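You operate a simulated robot arm through the tools that you are given. There is no shell and no other tool. Be economical: measure what you need, move in short steps, check, and stop when the job is done.

Carry out the task below with a simulated robot arm. There is one attempt and no reset: what you move stays moved.

Task
Put the tomato with a patch from the tray at N23 in the tin and sticker the other three.
Fine: put the tin's lid back on; the other three stay in their cells; use the press block and blue stickers beside the tin; put the press block back.

The check looks at the end state, three seconds after you hand in, the way a careful person would. Anything else that was tipped, shoved, dropped, spilled or broken makes it a failure. A push-on lid holds only when it is set on centred and level and pressed home; a screw cap is set on level and turned clockwise until tight.

Robot
A 7-joint arm with a two-finger parallel gripper, fixed in place. Base frame: the origin is at the foot of the arm, x ahead of it, y to its left, z up; the work surface is at about z = 74. Units: cm, degrees, N and s.
Its first joint turns from -166.0 to 166.0 degrees. Payload 4.4 kg.
The TCP is the grasp point between the finger pads, 2.3 cm short of the fingertips. In the tool frame z runs along the fingers and y along their closing line. The gripper opens to 9.4 cm. The fingers are 3.8 cm wide and 1 cm thick; the gripper's body (5.4 by 9.6 cm) begins 3.9 cm behind the TCP.
Orientation is that of the tool frame in the base frame, as a unit quaternion [x, y, z, w]. With the fingers straight down and closing along the base's y, the tool's x points along the base's -x, its y along +y and its z along -z.

Tools
- The arm moves only by the tool drive_tool. Its argument "rows" is a list of rows, each a list of 3 entries, a list of its own where there are three numbers: the shift along the base's x, y, z in cm, then the turn, a rotation vector about the base's x, y, z in degrees, then the gripper command, from -1 (fully open) to 1 (shut), values between in proportion. In form: [[[tx, ty, tz], [wx, wy, wz], fingers], ...]. A call has 1 to 8 rows; each row shifts and turns the commanded pose from where the row before left it. Each row takes 0.2 s and may step no farther than 5 cm and 8.6 degrees from the row before; otherwise, or with a gripper value out of range, the whole call is refused. A pose out of reach is approached as far as the arm can. The call stops where the force on the tool passes 40 N (or 10 N more than at its start, if that is more) or the arm is blocked; 0.2 s more then pass. The fingers move at their own pace (about 7.2 cm/s each) and stop on an object; they squeeze with about 28 N. The grip force told is the motor's: it shows also when the fingers shut on nothing. Time passes only in rows, and 0.2 s behind the last, so rows that do not move let the fingers close. It gives the time, the measured TCP pose, the force on the tool (base axes), the opening and the grip force at its end, in the units of the frame above (readings bear some noise), and new pictures: "show" is both (left out), scene, wrist or none.
- Cameras (640 x 400 px; columns grow to the right, rows downward): "scene" is fixed at [4.94, 65.03, 133.05]; the picture's right is [-0.17, -0.98, 0.00], its down [-0.45, 0.08, -0.89] and it looks along [0.87, -0.15, -0.46] (base axes); focal length 320 px, centre (320, 200). "wrist" rides on the gripper at [-3.9, 0, -4.4] in the tool frame; the picture's right is [0.00, -1.00, 0.00], its down [0.97, 0.00, -0.24] and it looks along [0.24, 0.00, 0.97] (tool axes); focal length 218 px, centre (320, 200). There is no depth. A picture from a camera that has moved, and an enlarged one, comes with that camera's place and axes in the base frame and with its lens.
- close_up(camera, box): a new picture of the part [left, top, right, bottom] of that camera's present view, enlarged. No time passes.
- finish_job(): hands the job in; it is judged then, once.

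Work in short steps. Places have to be worked out from the pictures, the camera data and where the tool is seen: move nearer, look again, correct. Check each grasp and each placing, and mend what went wrong. You have 120 turns and 150 pictures in all, those below and enlarged ones among them. Open the gripper and draw the arm clear of the work before you hand the job in, unless the task says otherwise; then end with one line.

The tools are called after "Request:" as a command line: name --argument value ..., lists and objects as JSON in quotes. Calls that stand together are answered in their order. drive_tool: Moves the arm, as the interface text tells. Its arguments: {"type":"object","properties":{"rows":{"type":"array","items":{"type":"array"}},"show":{"type":"string","enum":["both","scene","wrist","none"]}},"required":["rows"]} The other tools are called the same way: close_up (camera, box) takes an enlarged picture of a part of a camera's view; finish_job () hands the job in.

At the start:

```text
time: 0.0
ee_pos: [62.14, 51.21, 110.29]
orientation: [0.0, 1.0, 0.0, 0.001]
contact_force: [0.1, 0.8, 0.9]
opening: 9.42
grip_force: 0.1
```

scene: 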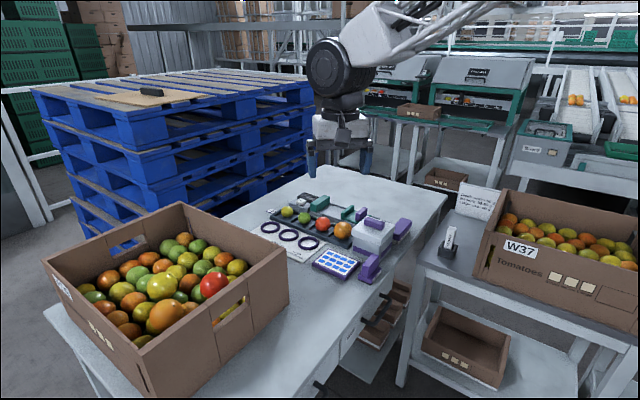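
wrist: 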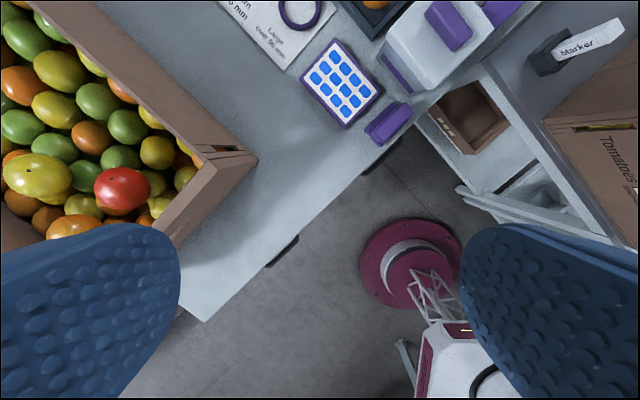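

I start by enlarging the work area in the scene view to identify objects.

Request:
close_up --camera "scene" --box '[240, 170, 430, 290]'

Request:
close_up --camera "wrist" --box '[220, 0, 540, 200]'

```text
3.33 times, centred on (335, 230) of scene
camera zoom: at [4.94, 65.03, 133.05], right [-0.17, -0.98, 0.0], down [-0.45, 0.08, -0.89], along [0.87, -0.15, -0.46], focal length 1067 px, centre (270, 100)
```

zoom: 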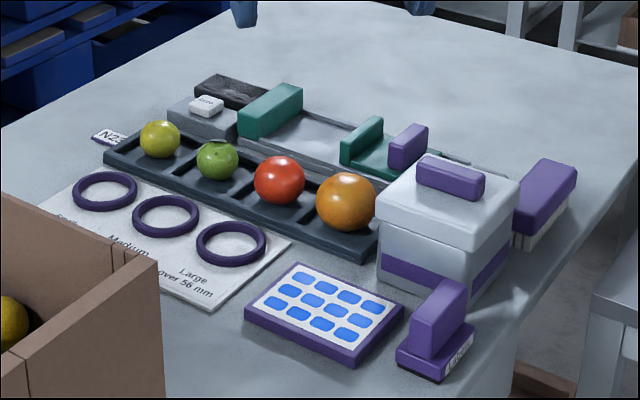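

```text
2.00 times, centred on (380, 100) of wrist
camera zoom: at [66.25, 51.27, 114.65], right [0.0, -1.0, 0.0], down [-0.97, 0.0, 0.24], along [-0.24, 0.0, -0.97], focal length 436 px, centre (200, 400)
```

zoom: 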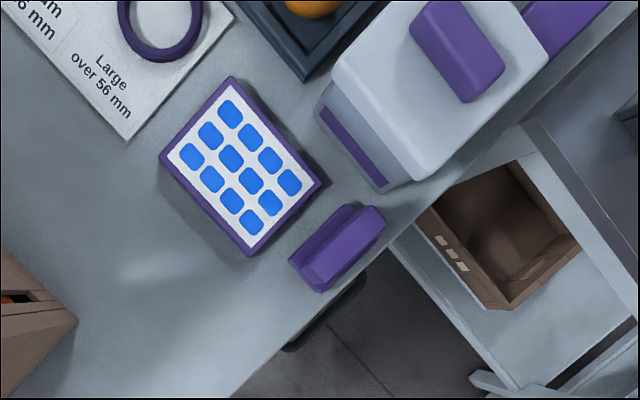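

The tin looks to be near (79,37), the tray runs from about (87,44) out to (102,60). I move the camera above them to measure better.

Request:
drive_tool --rows '[[[4, -1.5, 0], [0, 0, 0], -1], [[4, -1.5, 0], [0, 0, 0], -1], [[4, -1.5, 0], [0, 0, 0], -1], [[4, -1.5, 0], [0, 0, 0], -1], [[4, -1.5, 0], [0, 0, 0], -1]]'

```text
time: 1.2
ee_pos: [82.17, 43.91, 110.18]
orientation: [0.001, 1.0, 0.0, 0.0]
contact_force: [0.0, -0.5, 0.0]
opening: 9.44
grip_force: 0.2
camera wrist: at [86.19, 43.84, 114.6], right [0.0, -1.0, 0.0], down [-0.97, 0.0, 0.24], along [-0.24, 0.0, -0.97], focal length 218 px, centre (320, 200)
```

scene: 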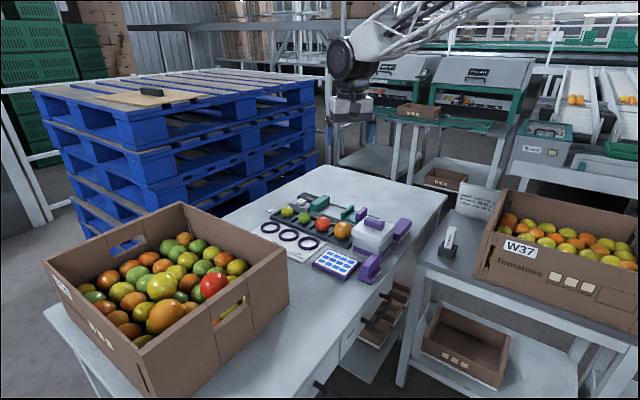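
wrist: 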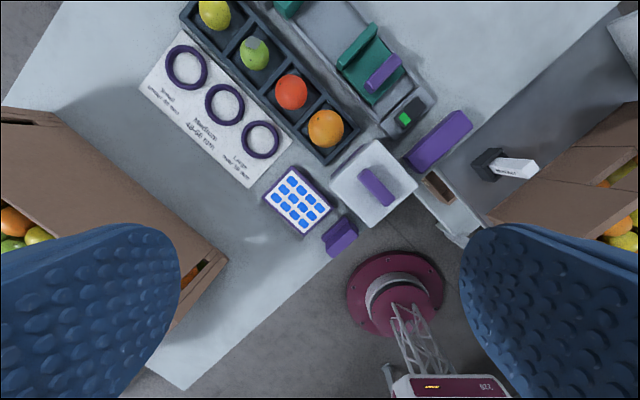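

Now I can see the tray from above; I enlarge the tomatoes and the press blocks.

Request:
close_up --camera "wrist" --box '[180, 0, 360, 170]'

Request:
close_up --camera "wrist" --box '[260, 100, 480, 260]'

Request:
close_up --camera "scene" --box '[330, 205, 420, 290]'

Request:
close_up --camera "scene" --box '[265, 190, 365, 255]'

```text
2.35 times, centred on (270, 85) of wrist
camera zoom: at [86.19, 43.84, 114.6], right [0.0, -1.0, 0.0], down [-0.97, 0.0, 0.24], along [-0.24, 0.0, -0.97], focal length 514 px, centre (438, 471)
```

zoom: 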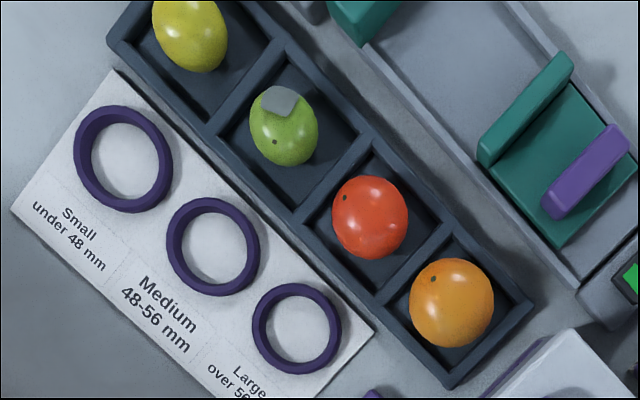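

```text
2.50 times, centred on (370, 180) of wrist
camera zoom: at [86.19, 43.84, 114.6], right [0.0, -1.0, 0.0], down [-0.97, 0.0, 0.24], along [-0.24, 0.0, -0.97], focal length 546 px, centre (195, 250)
```

zoom: 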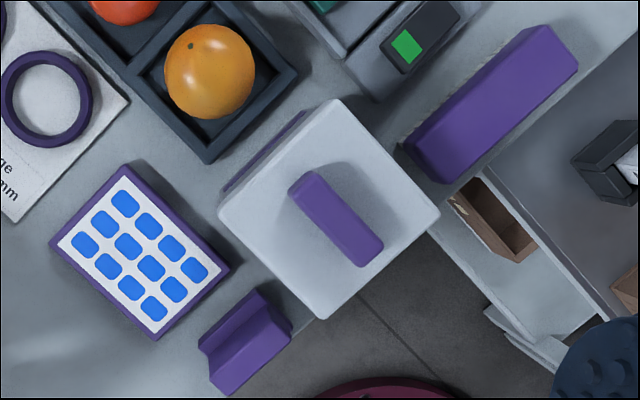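

```text
4.71 times, centred on (375, 248) of scene
camera zoom: at [4.94, 65.03, 133.05], right [-0.17, -0.98, 0.0], down [-0.45, 0.08, -0.89], along [0.87, -0.15, -0.46], focal length 1506 px, centre (61, -24)
```

zoom: 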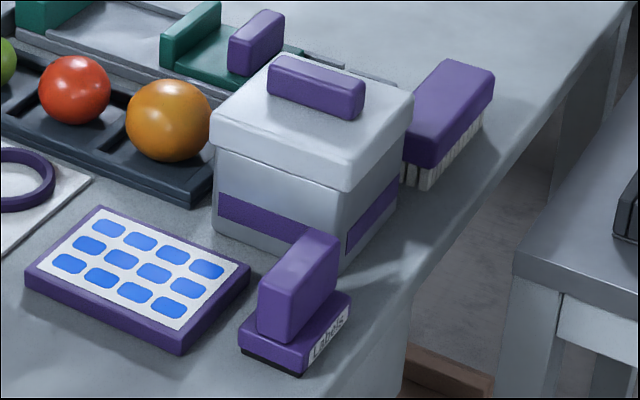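

```text
6.15 times, centred on (315, 222) of scene
camera zoom: at [4.94, 65.03, 133.05], right [-0.17, -0.98, 0.0], down [-0.45, 0.08, -0.89], along [0.87, -0.15, -0.46], focal length 1970 px, centre (351, 62)
```

zoom: 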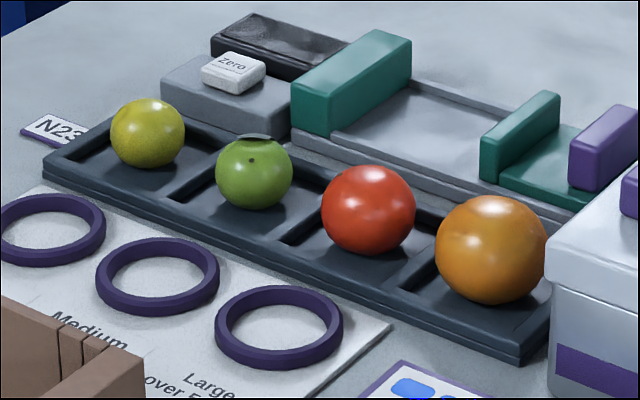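

The second (green) tomato carries a grey patch, the block labelled "Labels" near (71,40) is the press block. The tray is at 99–120 cm from the base axis, so I yaw the tool to the tray's 45° line and test how far a tilted tool reaches.

Request:
drive_tool --rows '[[[0.5, 0.5, -1], [0, 0, 7.5], -1], [[0.5, 0.5, -1], [0, 0, 7.5], -1], [[0.5, 0.5, -1], [0, 0, 7.5], -1], [[0.5, 0.5, -1], [0, 0, 7.5], -1], [[0.5, 0.5, -1], [0, 0, 7.5], -1], [[0.5, 0.5, -1], [0, 0, 7.5], -1]]'

Request:
drive_tool --rows '[[[2, 1.5, 0], [5.3, -5.3, 0], -1], [[2, 1.5, 0], [5.3, -5.3, 0], -1], [[2, 1.5, 0], [5.3, -5.3, 0], -1], [[2, 1.5, 0], [5.3, -5.3, 0], -1], [[2, 1.5, 0], [5.3, -5.3, 0], -1], [[2, 1.5, 0], [5.3, -5.3, 0], -1]]'

```text
time: 2.6
ee_pos: [85.34, 46.74, 104.33]
orientation: [-0.384, 0.923, 0.0, 0.001]
contact_force: [0.2, -0.3, 0.5]
opening: 9.39
grip_force: 0.0
camera wrist: at [88.13, 49.56, 108.72], right [0.71, -0.71, 0.0], down [-0.69, -0.69, 0.24], along [-0.17, -0.17, -0.97], focal length 218 px, centre (320, 200)
```

scene: 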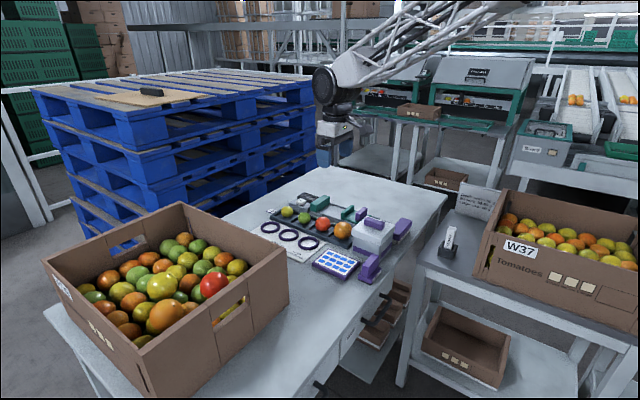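
wrist: 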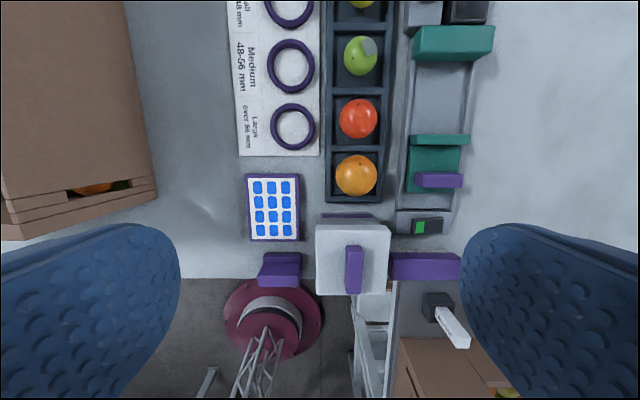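

```text
time: 4.0
ee_pos: [97.5, 55.6, 104.28]
orientation: [-0.354, 0.853, 0.147, 0.354]
contact_force: [0.2, -0.3, -0.7]
opening: 9.38
grip_force: 0.0
camera wrist: at [97.35, 55.42, 110.14], right [0.71, -0.71, 0.0], down [-0.6, -0.6, -0.52], along [0.37, 0.37, -0.85], focal length 218 px, centre (320, 200)
```

scene: 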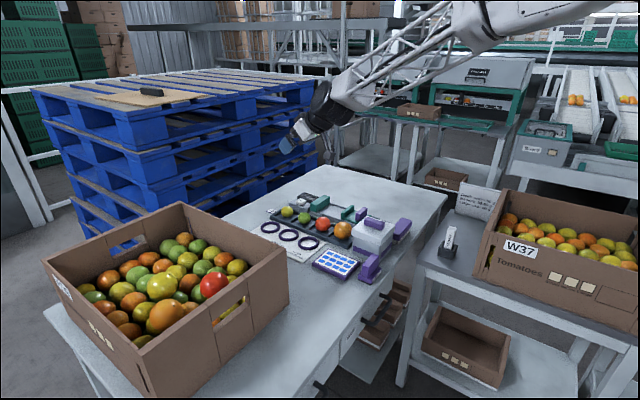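
wrist: 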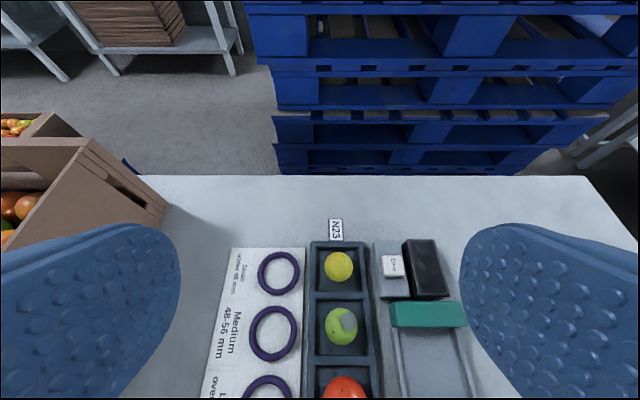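

The tilted tool reaches well. Next the lid: I untilt and move over the tin handle (about (80.6,36), top z≈84).

Request:
drive_tool --rows '[[[-2.4, -2.8, 0], [-5.3, 5.3, 0], -1], [[-2.4, -2.8, 0], [-5.3, 5.3, 0], -1], [[-2.4, -2.8, -1], [-5.3, 5.3, 0], -1], [[-2.4, -2.8, -1], [-5.3, 5.3, 0], -1], [[-2.4, -2.8, -2], [-5.3, 5.3, 0], -1], [[-2.4, -2.8, -2], [-5.3, 5.3, 0], -1], [[-2.4, -2.6, -2], [0, 0, 0], -1], [[0, 0, -2], [0, 0, 0], -1]]'

```text
time: 5.8
ee_pos: [80.4, 36.3, 94.04]
orientation: [-0.382, 0.924, 0.0, 0.0]
contact_force: [0.4, 0.6, 0.3]
opening: 9.4
grip_force: 0.1
camera wrist: at [83.31, 39.17, 98.51], right [0.71, -0.71, 0.0], down [-0.69, -0.69, 0.24], along [-0.17, -0.17, -0.97], focal length 218 px, centre (320, 200)
```

scene: 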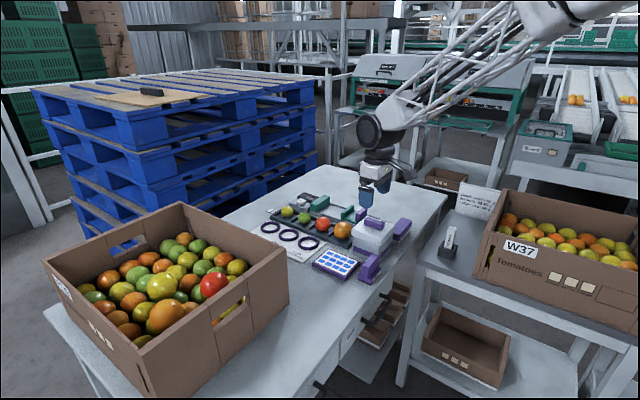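
wrist: 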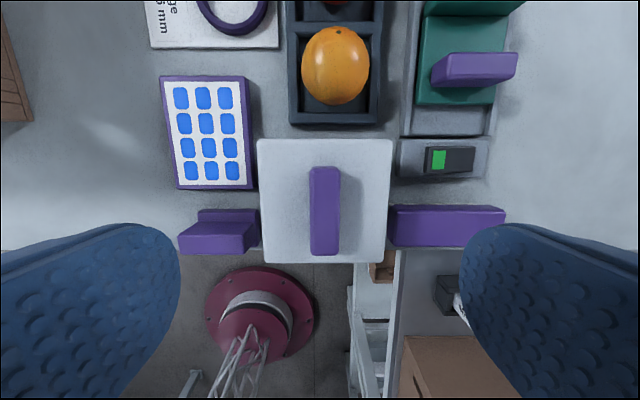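

Lid is aligned with the tool and centred at about (80.5,36.0). I correct sideways and go down around the handle.

Request:
drive_tool --rows '[[[0.1, -0.3, -3], [0, 0, 0], -0.3], [[0, 0, -3], [0, 0, 0], -0.3], [[0, 0, -1.7], [0, 0, 0], -0.3]]' --show "both"

```text
time: 6.6
ee_pos: [80.62, 35.98, 86.46]
orientation: [-0.382, 0.924, 0.0, 0.0]
contact_force: [-0.1, -1.0, -0.2]
opening: 6.14
grip_force: 0.1
camera wrist: at [83.52, 38.77, 90.89], right [0.71, -0.71, 0.0], down [-0.69, -0.69, 0.24], along [-0.17, -0.17, -0.97], focal length 218 px, centre (320, 200)
```

scene: 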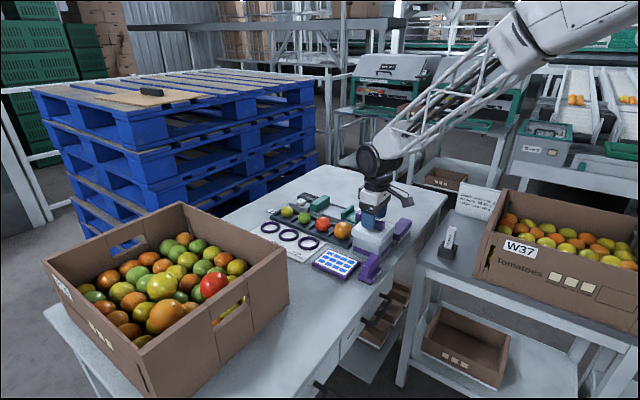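
wrist: 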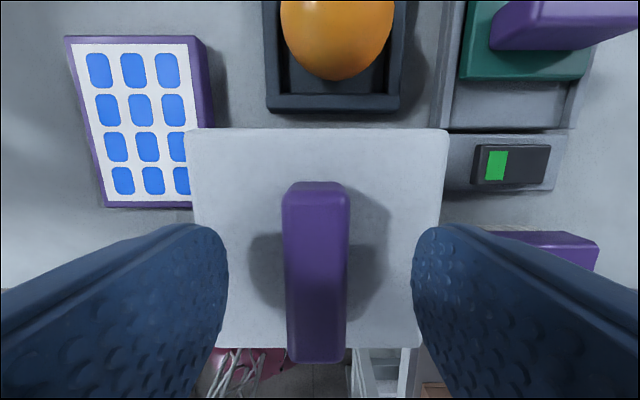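

Well centred. Down about 1 cm more, watching force, then close.

Request:
drive_tool --rows '[[[0, 0, -0.6], [0, 0, 0], -0.3], [[0, 0, -0.4], [0, 0, 0], -0.3], [[0, 0, 0], [0, 0, 0], 0.9], [[0, 0, 0], [0, 0, 0], 0.9], [[0, 0, 0], [0, 0, 0], 0.9]]' --show "wrist"

```text
time: 7.8
ee_pos: [80.76, 36.07, 85.33]
orientation: [-0.383, 0.924, 0.001, -0.001]
contact_force: [-0.4, 0.4, 0.3]
opening: 1.95
grip_force: 28.1
camera wrist: at [83.59, 38.8, 89.75], right [0.71, -0.71, 0.0], down [-0.69, -0.69, 0.24], along [-0.17, -0.17, -0.97], focal length 218 px, centre (320, 200)
```

wrist: 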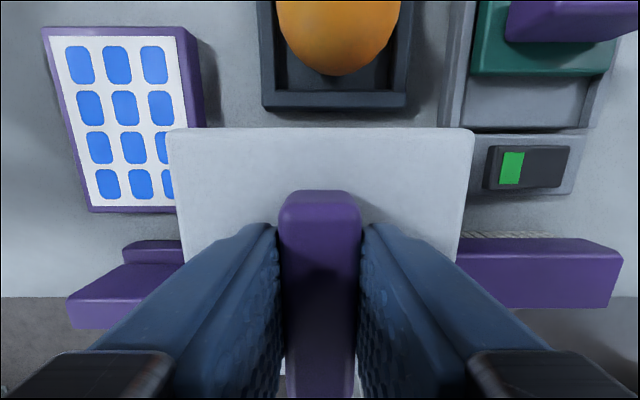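

Handle held (opening 1.95; seated reference TCP z = 85.33). I lift straight up.

Request:
drive_tool --rows '[[[0, 0, 0.5], [0, 0, 0], 0.9], [[0, 0, 1], [0, 0, 0], 0.9], [[0, 0, 2], [0, 0, 0], 0.9], [[0, 0, 3], [0, 0, 0], 0.9]]'

```text
time: 8.8
ee_pos: [80.46, 36.08, 91.86]
orientation: [-0.382, 0.924, 0.0, 0.0]
contact_force: [0.1, 0.7, -0.8]
opening: 1.96
grip_force: 27.8
camera wrist: at [83.36, 38.87, 96.34], right [0.71, -0.71, 0.0], down [-0.69, -0.69, 0.24], along [-0.17, -0.17, -0.97], focal length 218 px, centre (320, 200)
```

scene: 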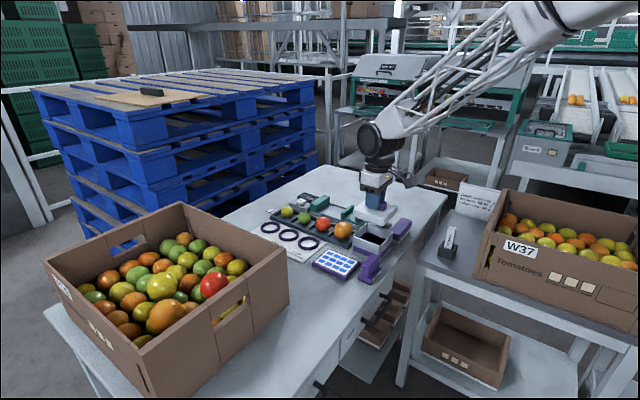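
wrist: 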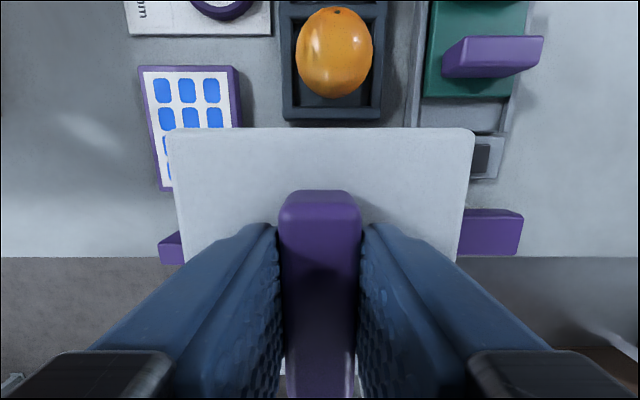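

Lid is off. I set it down on the clear table left of the sticker sheet, about (64,52).

Request:
drive_tool --rows '[[[-3.3, 3.2, 0], [0, 0, 0], 0.9], [[-3.3, 3.2, 0], [0, 0, 0], 0.9], [[-3.3, 3.2, 0], [0, 0, 0], 0.9], [[-3.3, 3.2, 0], [0, 0, 0], 0.9], [[-3.3, 3.2, -2], [0, 0, 0], 0.9], [[0, 0, -3], [0, 0, 0], 0.9]]'

```text
refused: row 5 steps farther than a row can; nothing moved
```

Request:
drive_tool --rows '[[[-3.3, 3.2, 0], [0, 0, 0], 0.9], [[-3.3, 3.2, 0], [0, 0, 0], 0.9], [[-3.3, 3.2, 0], [0, 0, 0], 0.9], [[-3.3, 3.2, 0], [0, 0, 0], 0.9], [[-3.3, 3.2, 0], [0, 0, 0], 0.9], [[0, 0, -3], [0, 0, 0], 0.9]]'

```text
time: 10.2
ee_pos: [63.54, 52.15, 88.97]
orientation: [-0.383, 0.924, 0.0, 0.0]
contact_force: [0.4, 0.2, -1.0]
opening: 1.96
grip_force: 27.7
camera wrist: at [66.45, 54.96, 93.34], right [0.71, -0.71, 0.0], down [-0.69, -0.69, 0.24], along [-0.17, -0.17, -0.97], focal length 218 px, centre (320, 200)
```

scene: 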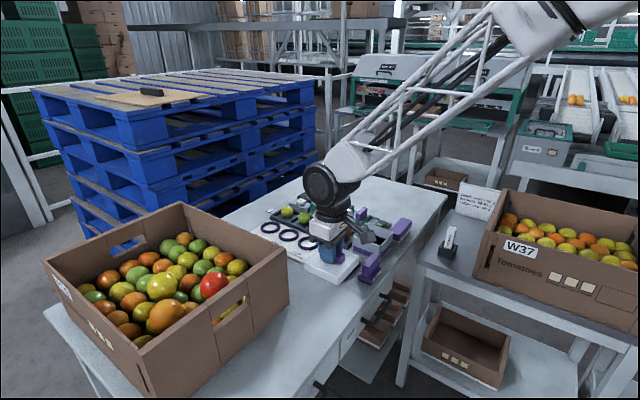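
wrist: 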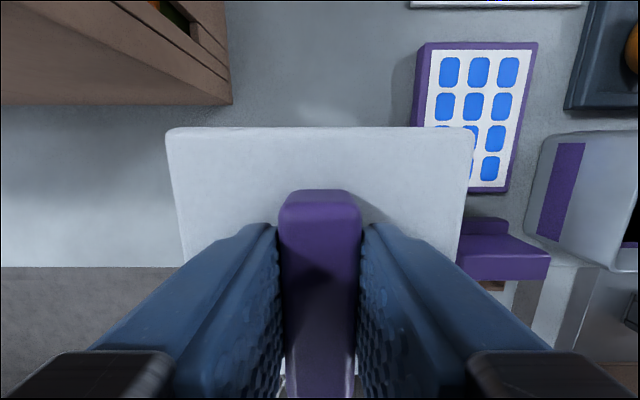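

Clear of everything. Lower until contact (expected around TCP z≈79).

Request:
drive_tool --rows '[[[0, 0, -3], [0, 0, 0], 0.9], [[0, 0, -3], [0, 0, 0], 0.9], [[0, 0, -2], [0, 0, 0], 0.9], [[0, 0, -0.7], [0, 0, 0], 0.9], [[0, 0, -0.5], [0, 0, 0], 0.9]]'

```text
time: 11.4
ee_pos: [64.07, 51.93, 79.83]
orientation: [-0.382, 0.924, -0.001, 0.0]
contact_force: [-0.1, 0.4, -0.4]
opening: 1.95
grip_force: 28.5
camera wrist: at [66.87, 54.78, 84.24], right [0.71, -0.71, 0.0], down [-0.69, -0.69, 0.24], along [-0.17, -0.17, -0.97], focal length 218 px, centre (320, 200)
```

scene: 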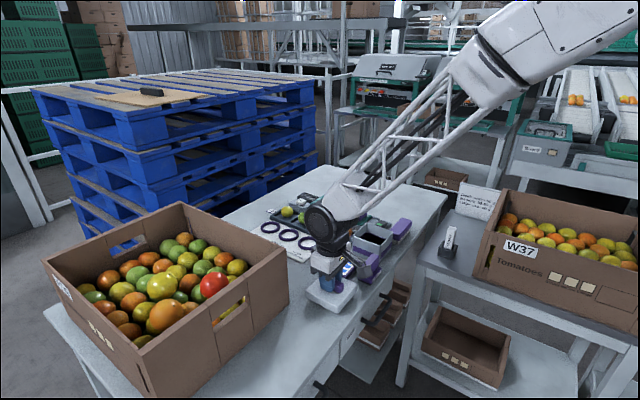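
wrist: 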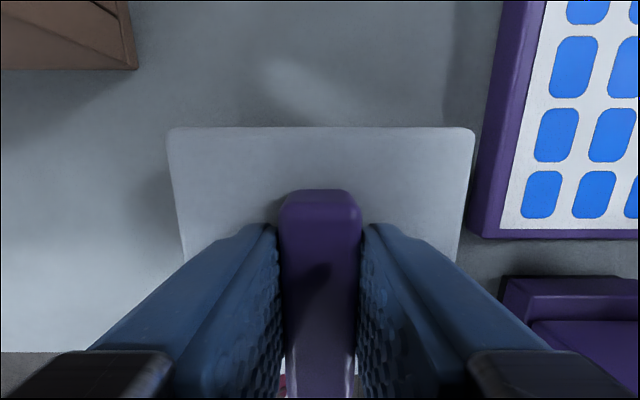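

Not touching yet; small steps down.

Request:
drive_tool --rows '[[[0, 0, -0.4], [0, 0, 0], 0.9], [[0, 0, -0.4], [0, 0, 0], 0.9], [[0, 0, -0.4], [0, 0, 0], 0.9]]' --show "none"

Request:
drive_tool --rows '[[[0, 0, -0.3], [0, 0, 0], 0.9], [[0, 0, -0.3], [0, 0, 0], 0.9], [[0, 0, -0.3], [0, 0, 0], 0.9]]' --show "none"

```text
time: 12.1
ee_pos: [64.25, 52.09, 79.24]
orientation: [-0.382, 0.924, 0.001, 0.001]
contact_force: [-1.4, 0.1, 3.5]
opening: 1.97
grip_force: 28.2
stopped in row 3: the force on the tool passed its limit (the readings are from after the stop); the commanded pose is now the measured one
```

```text
time: 12.6
ee_pos: [64.38, 52.18, 79.3]
orientation: [-0.383, 0.924, 0.001, 0.003]
contact_force: [-0.5, -0.2, 3.9]
opening: 1.96
grip_force: 28.2
stopped in row 2: the force on the tool passed its limit (the readings are from after the stop); the commanded pose is now the measured one
```

Lid rests on the table at TCP z 79.3. Release and rise.

Request:
drive_tool --rows '[[[0, 0, 0], [0, 0, 0], -0.3], [[0, 0, 0], [0, 0, 0], -0.3], [[0, 0, 2], [0, 0, 0], -0.3], [[0, 0, 4], [0, 0, 0], -0.3], [[0, 0, 4], [0, 0, 0], -0.3], [[0, 0, 4], [0, 0, 0], -0.3]]'

```text
time: 14.0
ee_pos: [64.61, 52.11, 93.31]
orientation: [-0.384, 0.923, 0.001, 0.003]
contact_force: [0.7, -0.9, -0.3]
opening: 6.09
grip_force: 0.0
camera wrist: at [67.32, 54.88, 97.67], right [0.71, -0.71, 0.0], down [-0.69, -0.69, 0.23], along [-0.17, -0.17, -0.97], focal length 218 px, centre (320, 200)
```

scene: 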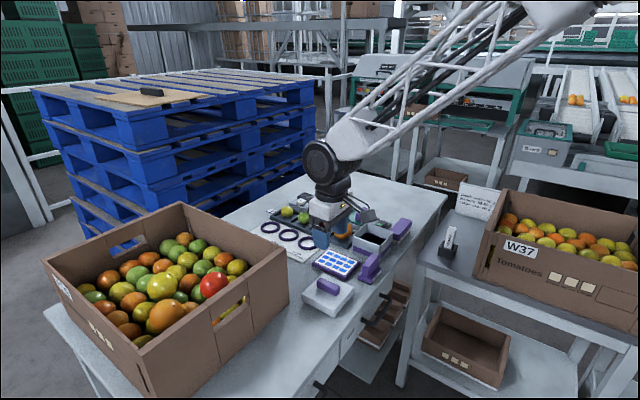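
wrist: 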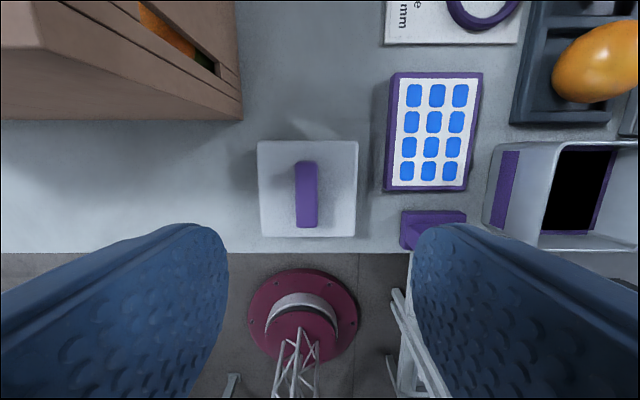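

Lid is safely down. Now to the green tomato: I tilt the tool outward ~37° along the tray line while moving to a hover in front of and above it.

Request:
drive_tool --rows '[[[4.4, -0.4, 0.5], [0, 0, 0], -1], [[4.4, -0.4, 0.5], [5.3, -5.3, 0], -1], [[4.4, -0.4, 0], [5.3, -5.3, 0], -1], [[4.4, -0.4, 0], [5.3, -5.3, 0], -1], [[4.4, -0.4, 0], [5.3, -5.3, 0], -1], [[4.4, -0.4, 0], [5.3, -5.3, 0], -1], [[4.4, -0.4, -2], [0, 0, 0], -1]]'

```text
time: 15.6
ee_pos: [95.15, 49.24, 92.74]
orientation: [-0.362, 0.874, 0.124, 0.301]
contact_force: [0.7, 0.1, 0.9]
opening: 9.39
grip_force: 0.0
camera wrist: at [95.45, 49.49, 98.69], right [0.71, -0.71, 0.0], down [-0.64, -0.65, -0.41], along [0.29, 0.29, -0.91], focal length 218 px, centre (320, 200)
```

scene: 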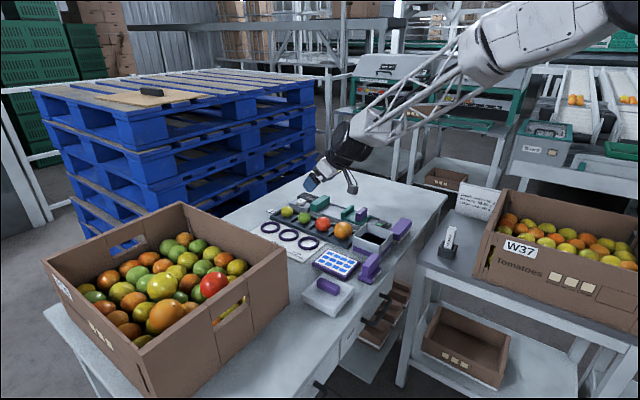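
wrist: 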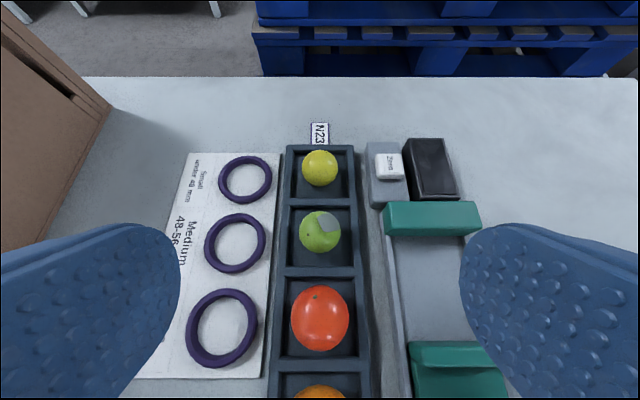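

Green tomato at about (99.9,54.0), ~4.3 cm, with low tray walls (~75.2). I narrow the fingers to clear the gauge and move to a pre-grasp 6 cm back along the tool axis.

Request:
drive_tool --rows '[[[0.7, 0.6, -3], [0, 0, 0], -0.4], [[0.7, 0.7, -3.5], [0, 0, 0], -0.4], [[0.6, 0.6, -3], [0, 0, 0], -0.4]]'

```text
time: 16.4
ee_pos: [96.91, 51.32, 82.66]
orientation: [-0.362, 0.873, 0.124, 0.302]
contact_force: [0.1, -0.1, 0.1]
opening: 6.61
grip_force: 0.2
camera wrist: at [97.21, 51.65, 88.57], right [0.71, -0.71, 0.0], down [-0.65, -0.65, -0.41], along [0.29, 0.29, -0.91], focal length 218 px, centre (320, 200)
```

scene: 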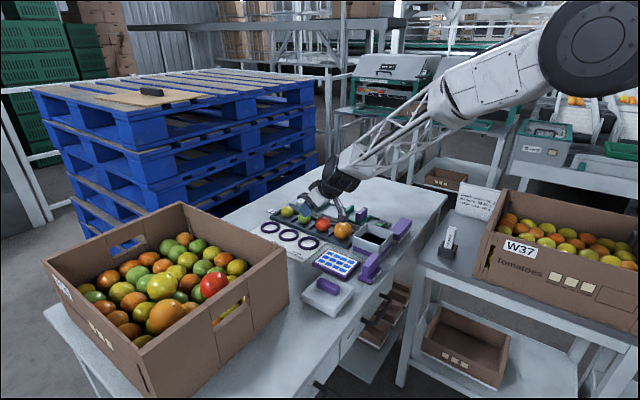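
wrist: 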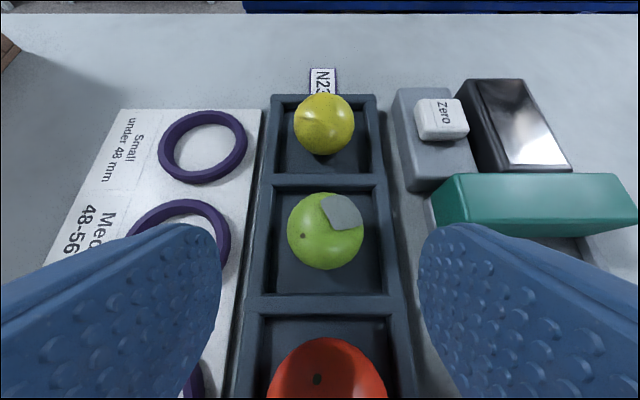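

Alignment is good (needs ~0.3 cm right). I slide along the tool axis onto the tomato.

Request:
drive_tool --rows '[[[0.9, 0.7, -1.4], [0, 0, 0], -0.4], [[0.9, 0.75, -1.4], [0, 0, 0], -0.4], [[0.9, 0.75, -1.2], [0, 0, 0], -0.4]]'

```text
time: 17.1
ee_pos: [99.19, 53.02, 80.65]
orientation: [-0.362, 0.872, 0.125, 0.304]
contact_force: [-2.2, 0.9, 10.7]
opening: 6.56
grip_force: 0.0
stopped in row 3: the force on the tool passed its limit (the readings are from after the stop); the commanded pose is now the measured one
camera wrist: at [99.45, 53.34, 86.63], right [0.71, -0.71, 0.0], down [-0.64, -0.64, -0.42], along [0.3, 0.29, -0.91], focal length 218 px, centre (320, 200)
```

scene: 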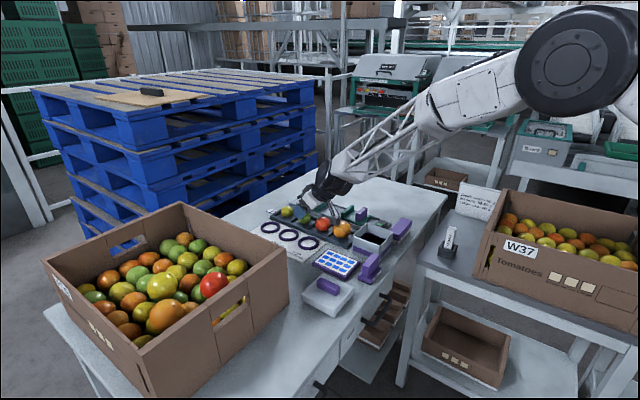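
wrist: 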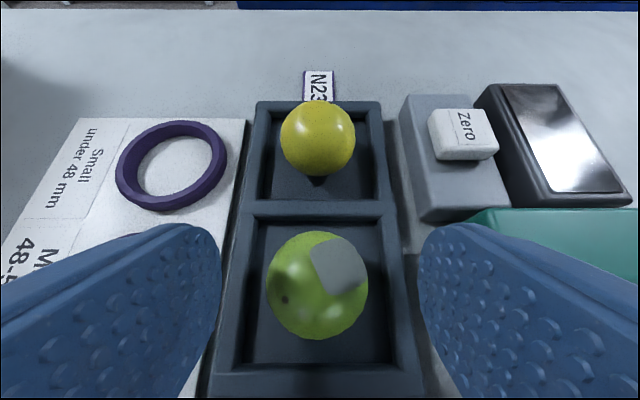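

The force limit tripped at z 80.6, higher than expected; I look at what is touching.

Request:
close_up --camera "scene" --box '[270, 165, 390, 250]'

```text
4.71 times, centred on (330, 208) of scene
camera zoom: at [4.94, 65.03, 133.05], right [-0.17, -0.98, 0.0], down [-0.45, 0.08, -0.89], along [0.87, -0.15, -0.46], focal length 1506 px, centre (273, 165)
```

zoom: 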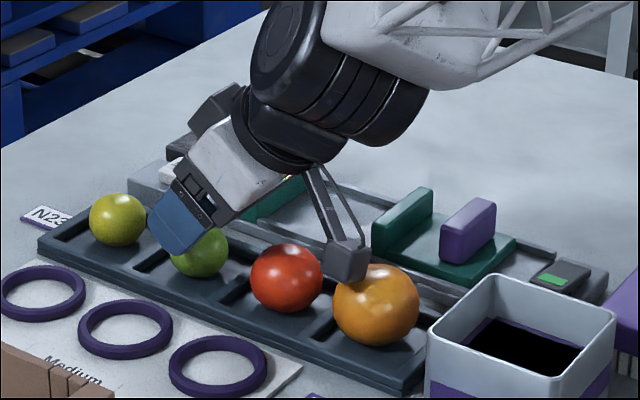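

A strut with a box on the inner side of the wrist has touched the orange tomato. I back straight up.

Request:
drive_tool --rows '[[[0, 0, 1.5], [0, 0, 0], -0.4], [[0, 0, 3], [0, 0, 0], -0.4], [[0, 0, 4], [0, 0, 0], -0.4], [[0, 0, 4], [0, 0, 0], -0.4]]'

Request:
close_up --camera "scene" --box '[260, 110, 440, 240]'

```text
time: 18.1
ee_pos: [98.96, 53.28, 92.99]
orientation: [-0.362, 0.873, 0.124, 0.302]
contact_force: [-1.0, -0.7, 0.0]
opening: 6.6
grip_force: 0.0
camera wrist: at [99.28, 53.45, 98.92], right [0.71, -0.71, 0.0], down [-0.64, -0.65, -0.41], along [0.29, 0.29, -0.91], focal length 218 px, centre (320, 200)
```

scene: 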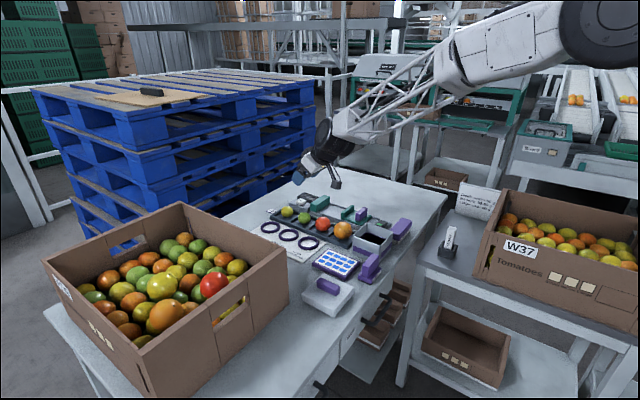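
wrist: 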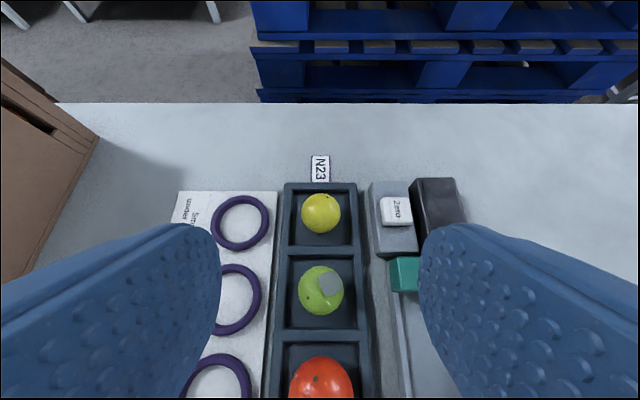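

```text
3.08 times, centred on (350, 175) of scene
camera zoom: at [4.94, 65.03, 133.05], right [-0.17, -0.98, 0.0], down [-0.45, 0.08, -0.89], along [0.87, -0.15, -0.46], focal length 985 px, centre (228, 277)
```

zoom: 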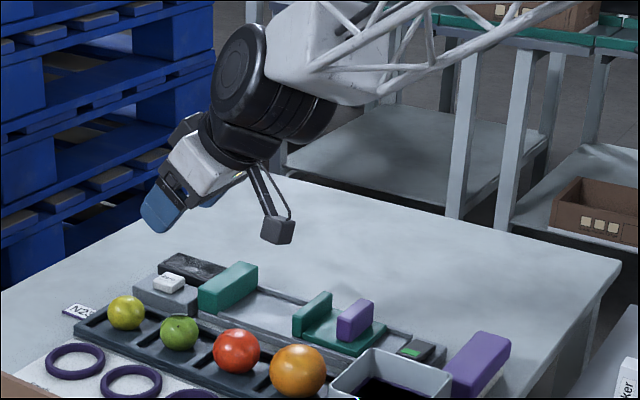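

The strut is in the tilt plane on the inner side, about 9 cm out. I will approach along azimuth ~15° with less tilt (30°) so the strut passes to the left of the tray; rotate at height and look.

Request:
drive_tool --rows '[[[-0.8, 0, 0], [0, 0, -7.5], -0.4], [[-0.8, -0.1, 0], [0, 0, -7.5], -0.4], [[-0.8, -0.1, 0], [0, 0, -7.5], -0.4], [[-0.7, -0.3, 0], [0, 0, -7.5], -0.4], [[0, 0, -2.5], [-1.94, 7.24, 0], -0.4], [[0, 0, -2.5], [0, 0, 0], -0.4]]'

Request:
close_up --camera "scene" --box '[260, 130, 420, 240]'

```text
time: 19.5
ee_pos: [96.0, 52.64, 88.23]
orientation: [-0.126, 0.956, 0.034, 0.264]
contact_force: [0.0, -0.7, 1.1]
opening: 6.58
grip_force: 0.1
camera wrist: at [97.22, 52.99, 93.99], right [0.26, -0.97, 0.0], down [-0.92, -0.25, -0.29], along [0.28, 0.07, -0.96], focal length 218 px, centre (320, 200)
```

scene: 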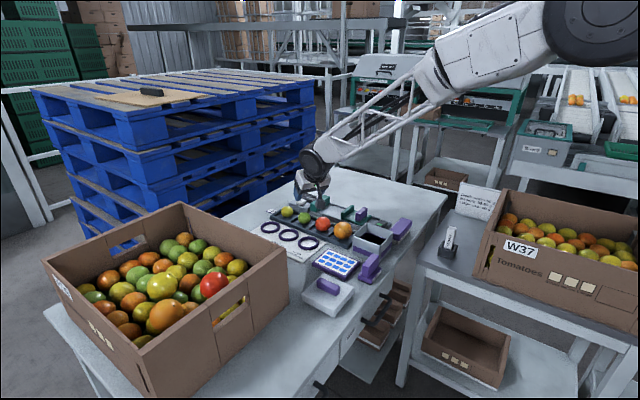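
wrist: 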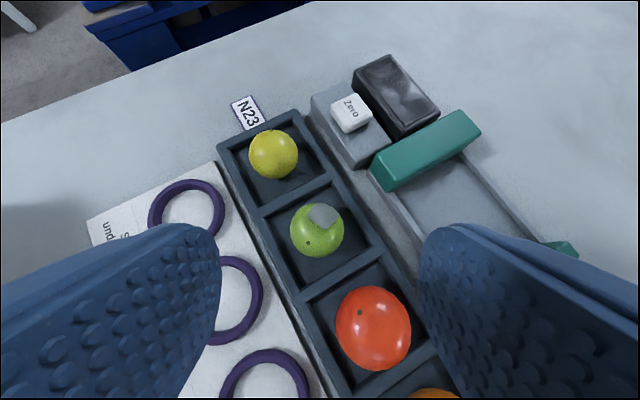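

```text
3.64 times, centred on (340, 185) of scene
camera zoom: at [4.94, 65.03, 133.05], right [-0.17, -0.98, 0.0], down [-0.45, 0.08, -0.89], along [0.87, -0.15, -0.46], focal length 1164 px, centre (247, 254)
```

zoom: 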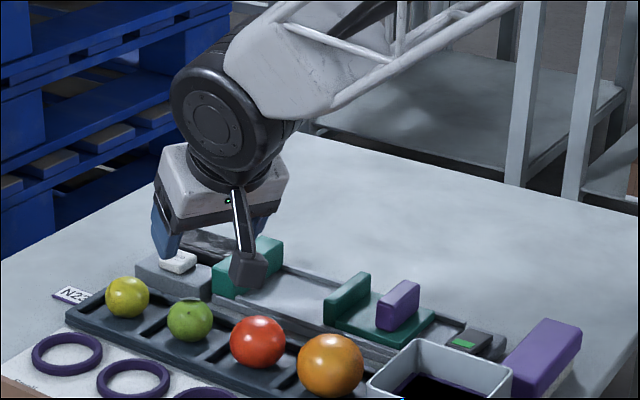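

Strut now passes left of the tray. Green tomato measured at (99.7,53.9). Approach to 4 cm back along the axis.

Request:
drive_tool --rows '[[[0.9, 0.35, -3.1], [0, 0, 0], -0.4], [[0.9, 0.35, -3.1], [0, 0, 0], -0.4], [[0.6, 0.2, -1.1], [0, 0, 0], -0.4]]'

Request:
close_up --camera "scene" --box '[260, 160, 380, 245]'

```text
time: 20.3
ee_pos: [98.3, 53.69, 80.68]
orientation: [-0.126, 0.956, 0.033, 0.264]
contact_force: [-0.7, 0.7, 0.5]
opening: 6.59
grip_force: 0.0
camera wrist: at [99.43, 53.95, 86.44], right [0.26, -0.97, 0.0], down [-0.92, -0.25, -0.29], along [0.28, 0.07, -0.96], focal length 218 px, centre (320, 200)
```

scene: 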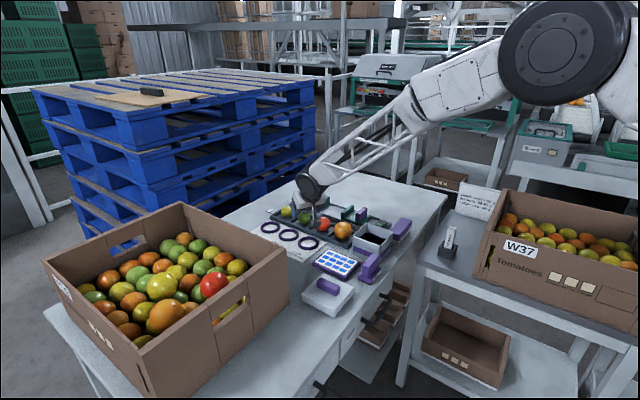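
wrist: 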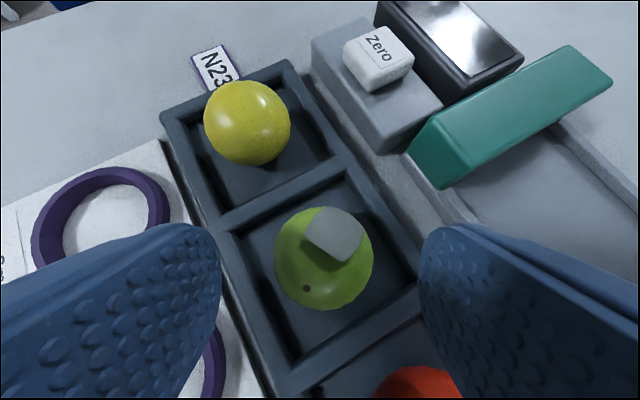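

```text
4.71 times, centred on (320, 202) of scene
camera zoom: at [4.94, 65.03, 133.05], right [-0.17, -0.98, 0.0], down [-0.45, 0.08, -0.89], along [0.87, -0.15, -0.46], focal length 1506 px, centre (320, 188)
```

zoom: 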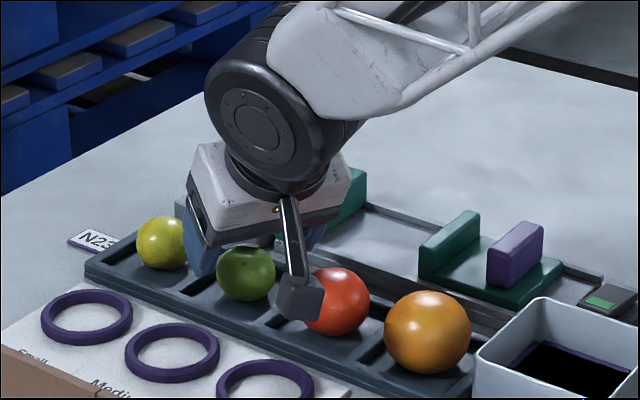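

Lined up. Final slide in and gentle close.

Request:
drive_tool --rows '[[[0.8, 0.05, -1.1], [0, 0, 0], -0.4], [[0.7, 0.05, -1.0], [0, 0, 0], -0.4]]' --show "none"

Request:
drive_tool --rows '[[[0, 0, 0], [0, 0, 0], 0.08], [[0, 0, 0], [0, 0, 0], 0.15], [[0, 0, 0], [0, 0, 0], 0.2]]'

```text
time: 20.9
ee_pos: [99.87, 53.71, 78.6]
orientation: [-0.127, 0.955, 0.034, 0.265]
contact_force: [0.3, 0.3, 1.0]
opening: 6.56
grip_force: 0.1
```

```text
time: 21.7
ee_pos: [99.87, 53.66, 78.62]
orientation: [-0.127, 0.955, 0.033, 0.265]
contact_force: [0.6, 0.8, -0.5]
opening: 4.21
grip_force: 16.0
camera wrist: at [101.01, 53.99, 84.46], right [0.26, -0.97, 0.0], down [-0.92, -0.25, -0.29], along [0.28, 0.07, -0.96], focal length 218 px, centre (320, 200)
```

scene: 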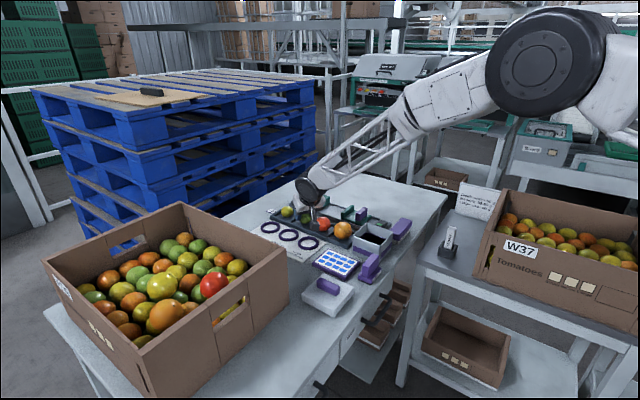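
wrist: 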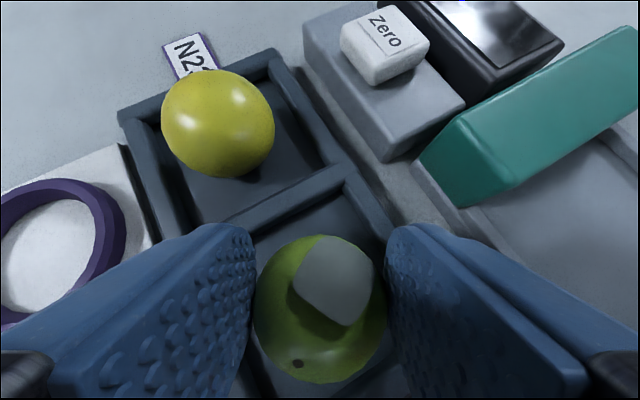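

Tomato gripped at 4.2 cm with 16 N. Lift straight up.

Request:
drive_tool --rows '[[[0, 0, 1], [0, 0, 0], 0.22], [[0, 0, 2], [0, 0, 0], 0.22], [[0, 0, 3.5], [0, 0, 0], 0.22], [[0, 0, 4], [0, 0, 0], 0.22], [[0, 0, 4], [0, 0, 0], 0.22]]'

```text
time: 22.9
ee_pos: [99.8, 53.78, 93.27]
orientation: [-0.127, 0.956, 0.033, 0.264]
contact_force: [-0.3, 0.1, -1.6]
opening: 4.21
grip_force: 15.6
camera wrist: at [100.9, 54.06, 99.03], right [0.26, -0.97, 0.0], down [-0.92, -0.25, -0.29], along [0.28, 0.07, -0.96], focal length 218 px, centre (320, 200)
```

scene: 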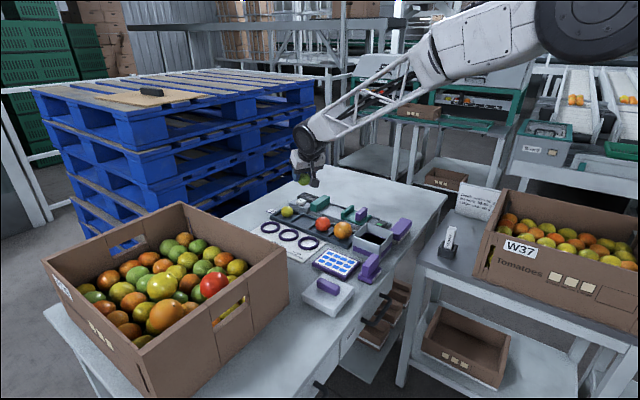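
wrist: 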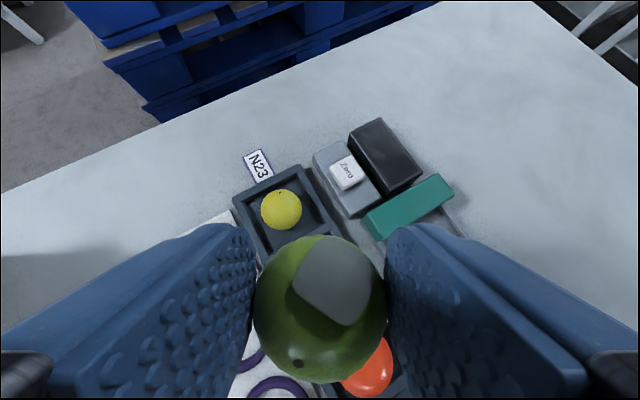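

Tomato is lifted. Carry it to above the tin, untilting and yawing back to the tin's line.

Request:
drive_tool --rows '[[[-2.4, -2.2, 0.5], [-1.94, 7.24, 0], 0.22], [[-2.4, -2.2, 0.5], [-1.94, 7.24, 0], 0.22], [[-2.4, -2.2, 0], [-1.94, 7.24, 0], 0.22], [[-2.4, -2.2, 0], [-1.94, 7.24, 0], 0.22], [[-2.4, -2.2, 0], [0, 0, 7.5], 0.22], [[-2.4, -2.2, 0], [0, 0, 7.5], 0.22], [[-2.4, -2.2, 0], [0, 0, 7.5], 0.22], [[-2.4, -2.3, 0], [0, 0, 7.5], 0.22]]'

```text
time: 24.7
ee_pos: [80.92, 35.72, 93.97]
orientation: [-0.385, 0.923, 0.002, 0.007]
contact_force: [0.0, -1.3, -1.0]
opening: 4.18
grip_force: 16.3
camera wrist: at [83.64, 38.51, 98.45], right [0.71, -0.7, 0.0], down [-0.69, -0.69, 0.23], along [-0.16, -0.16, -0.97], focal length 218 px, centre (320, 200)
```

scene: 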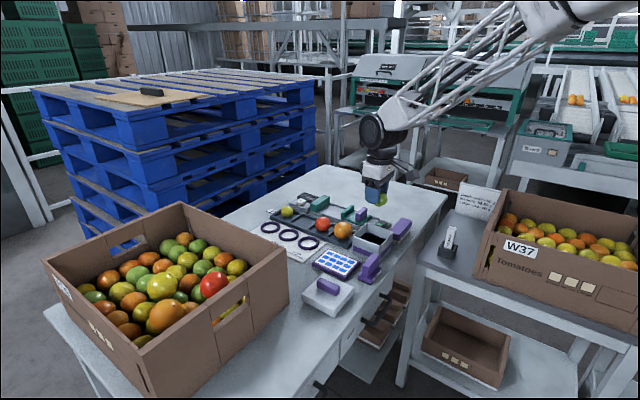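
wrist: 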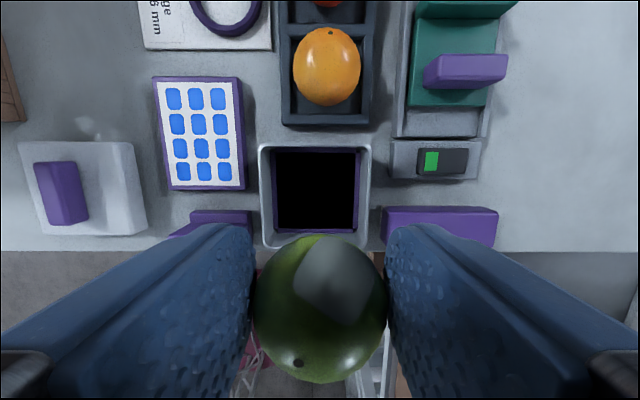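

Tin centre is about (80.75,36.15). Shift slightly and lower into it.

Request:
drive_tool --rows '[[[-0.15, 0.4, -4], [0, 0, 0], 0.22], [[0, 0, -4], [0, 0, 0], 0.22], [[0, 0, -3], [0, 0, 0], 0.22], [[0, 0, -2], [0, 0, 0], 0.22]]'

Request:
close_up --camera "scene" --box '[330, 170, 450, 255]'

```text
time: 25.7
ee_pos: [80.5, 36.37, 81.09]
orientation: [-0.384, 0.923, 0.002, 0.008]
contact_force: [0.5, -0.7, -0.3]
opening: 4.2
grip_force: 16.1
camera wrist: at [83.37, 39.18, 85.61], right [0.71, -0.71, 0.0], down [-0.69, -0.69, 0.22], along [-0.16, -0.16, -0.97], focal length 218 px, centre (320, 200)
```

scene: 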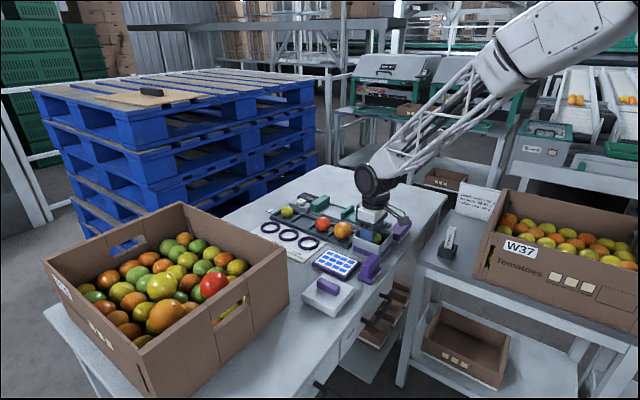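
wrist: 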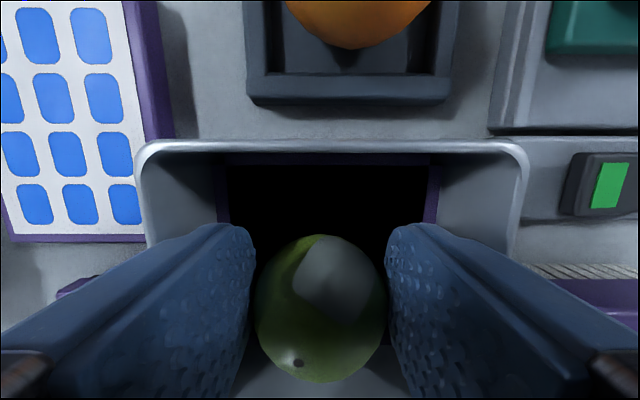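

```text
4.71 times, centred on (390, 212) of scene
camera zoom: at [4.94, 65.03, 133.05], right [-0.17, -0.98, 0.0], down [-0.45, 0.08, -0.89], along [0.87, -0.15, -0.46], focal length 1506 px, centre (-9, 141)
```

zoom: 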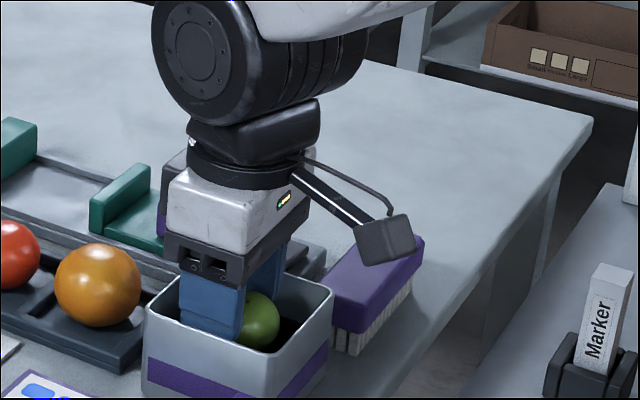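

Tomato is inside the tin opening. Lower a bit more and release.

Request:
drive_tool --rows '[[[0.1, -0.1, -0.7], [0, 0, 0], 0.22], [[0, 0, -0.5], [0, 0, 0], 0.22], [[0, 0, 0], [0, 0, 0], 0.1], [[0, 0, 0], [0, 0, 0], -0.05], [[0, 0, 0], [0, 0, 0], -0.15], [[0, 0, 0], [0, 0, 0], -0.15]]' --show "wrist"

```text
time: 27.1
ee_pos: [80.8, 36.2, 80.01]
orientation: [-0.383, 0.924, 0.002, 0.008]
contact_force: [0.4, 0.0, 0.6]
opening: 5.41
grip_force: 0.1
camera wrist: at [83.47, 39.0, 84.5], right [0.71, -0.71, 0.0], down [-0.69, -0.69, 0.23], along [-0.16, -0.16, -0.97], focal length 218 px, centre (320, 200)
```

wrist: 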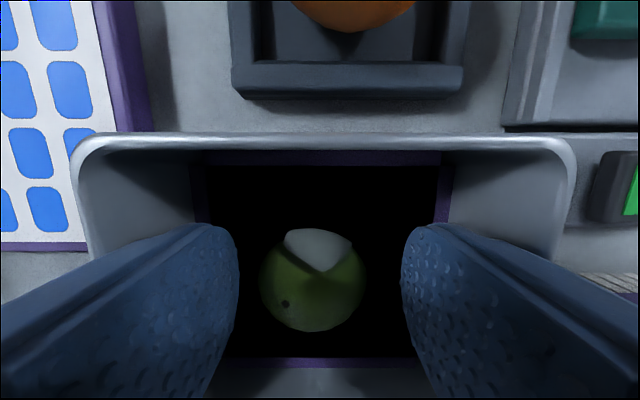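

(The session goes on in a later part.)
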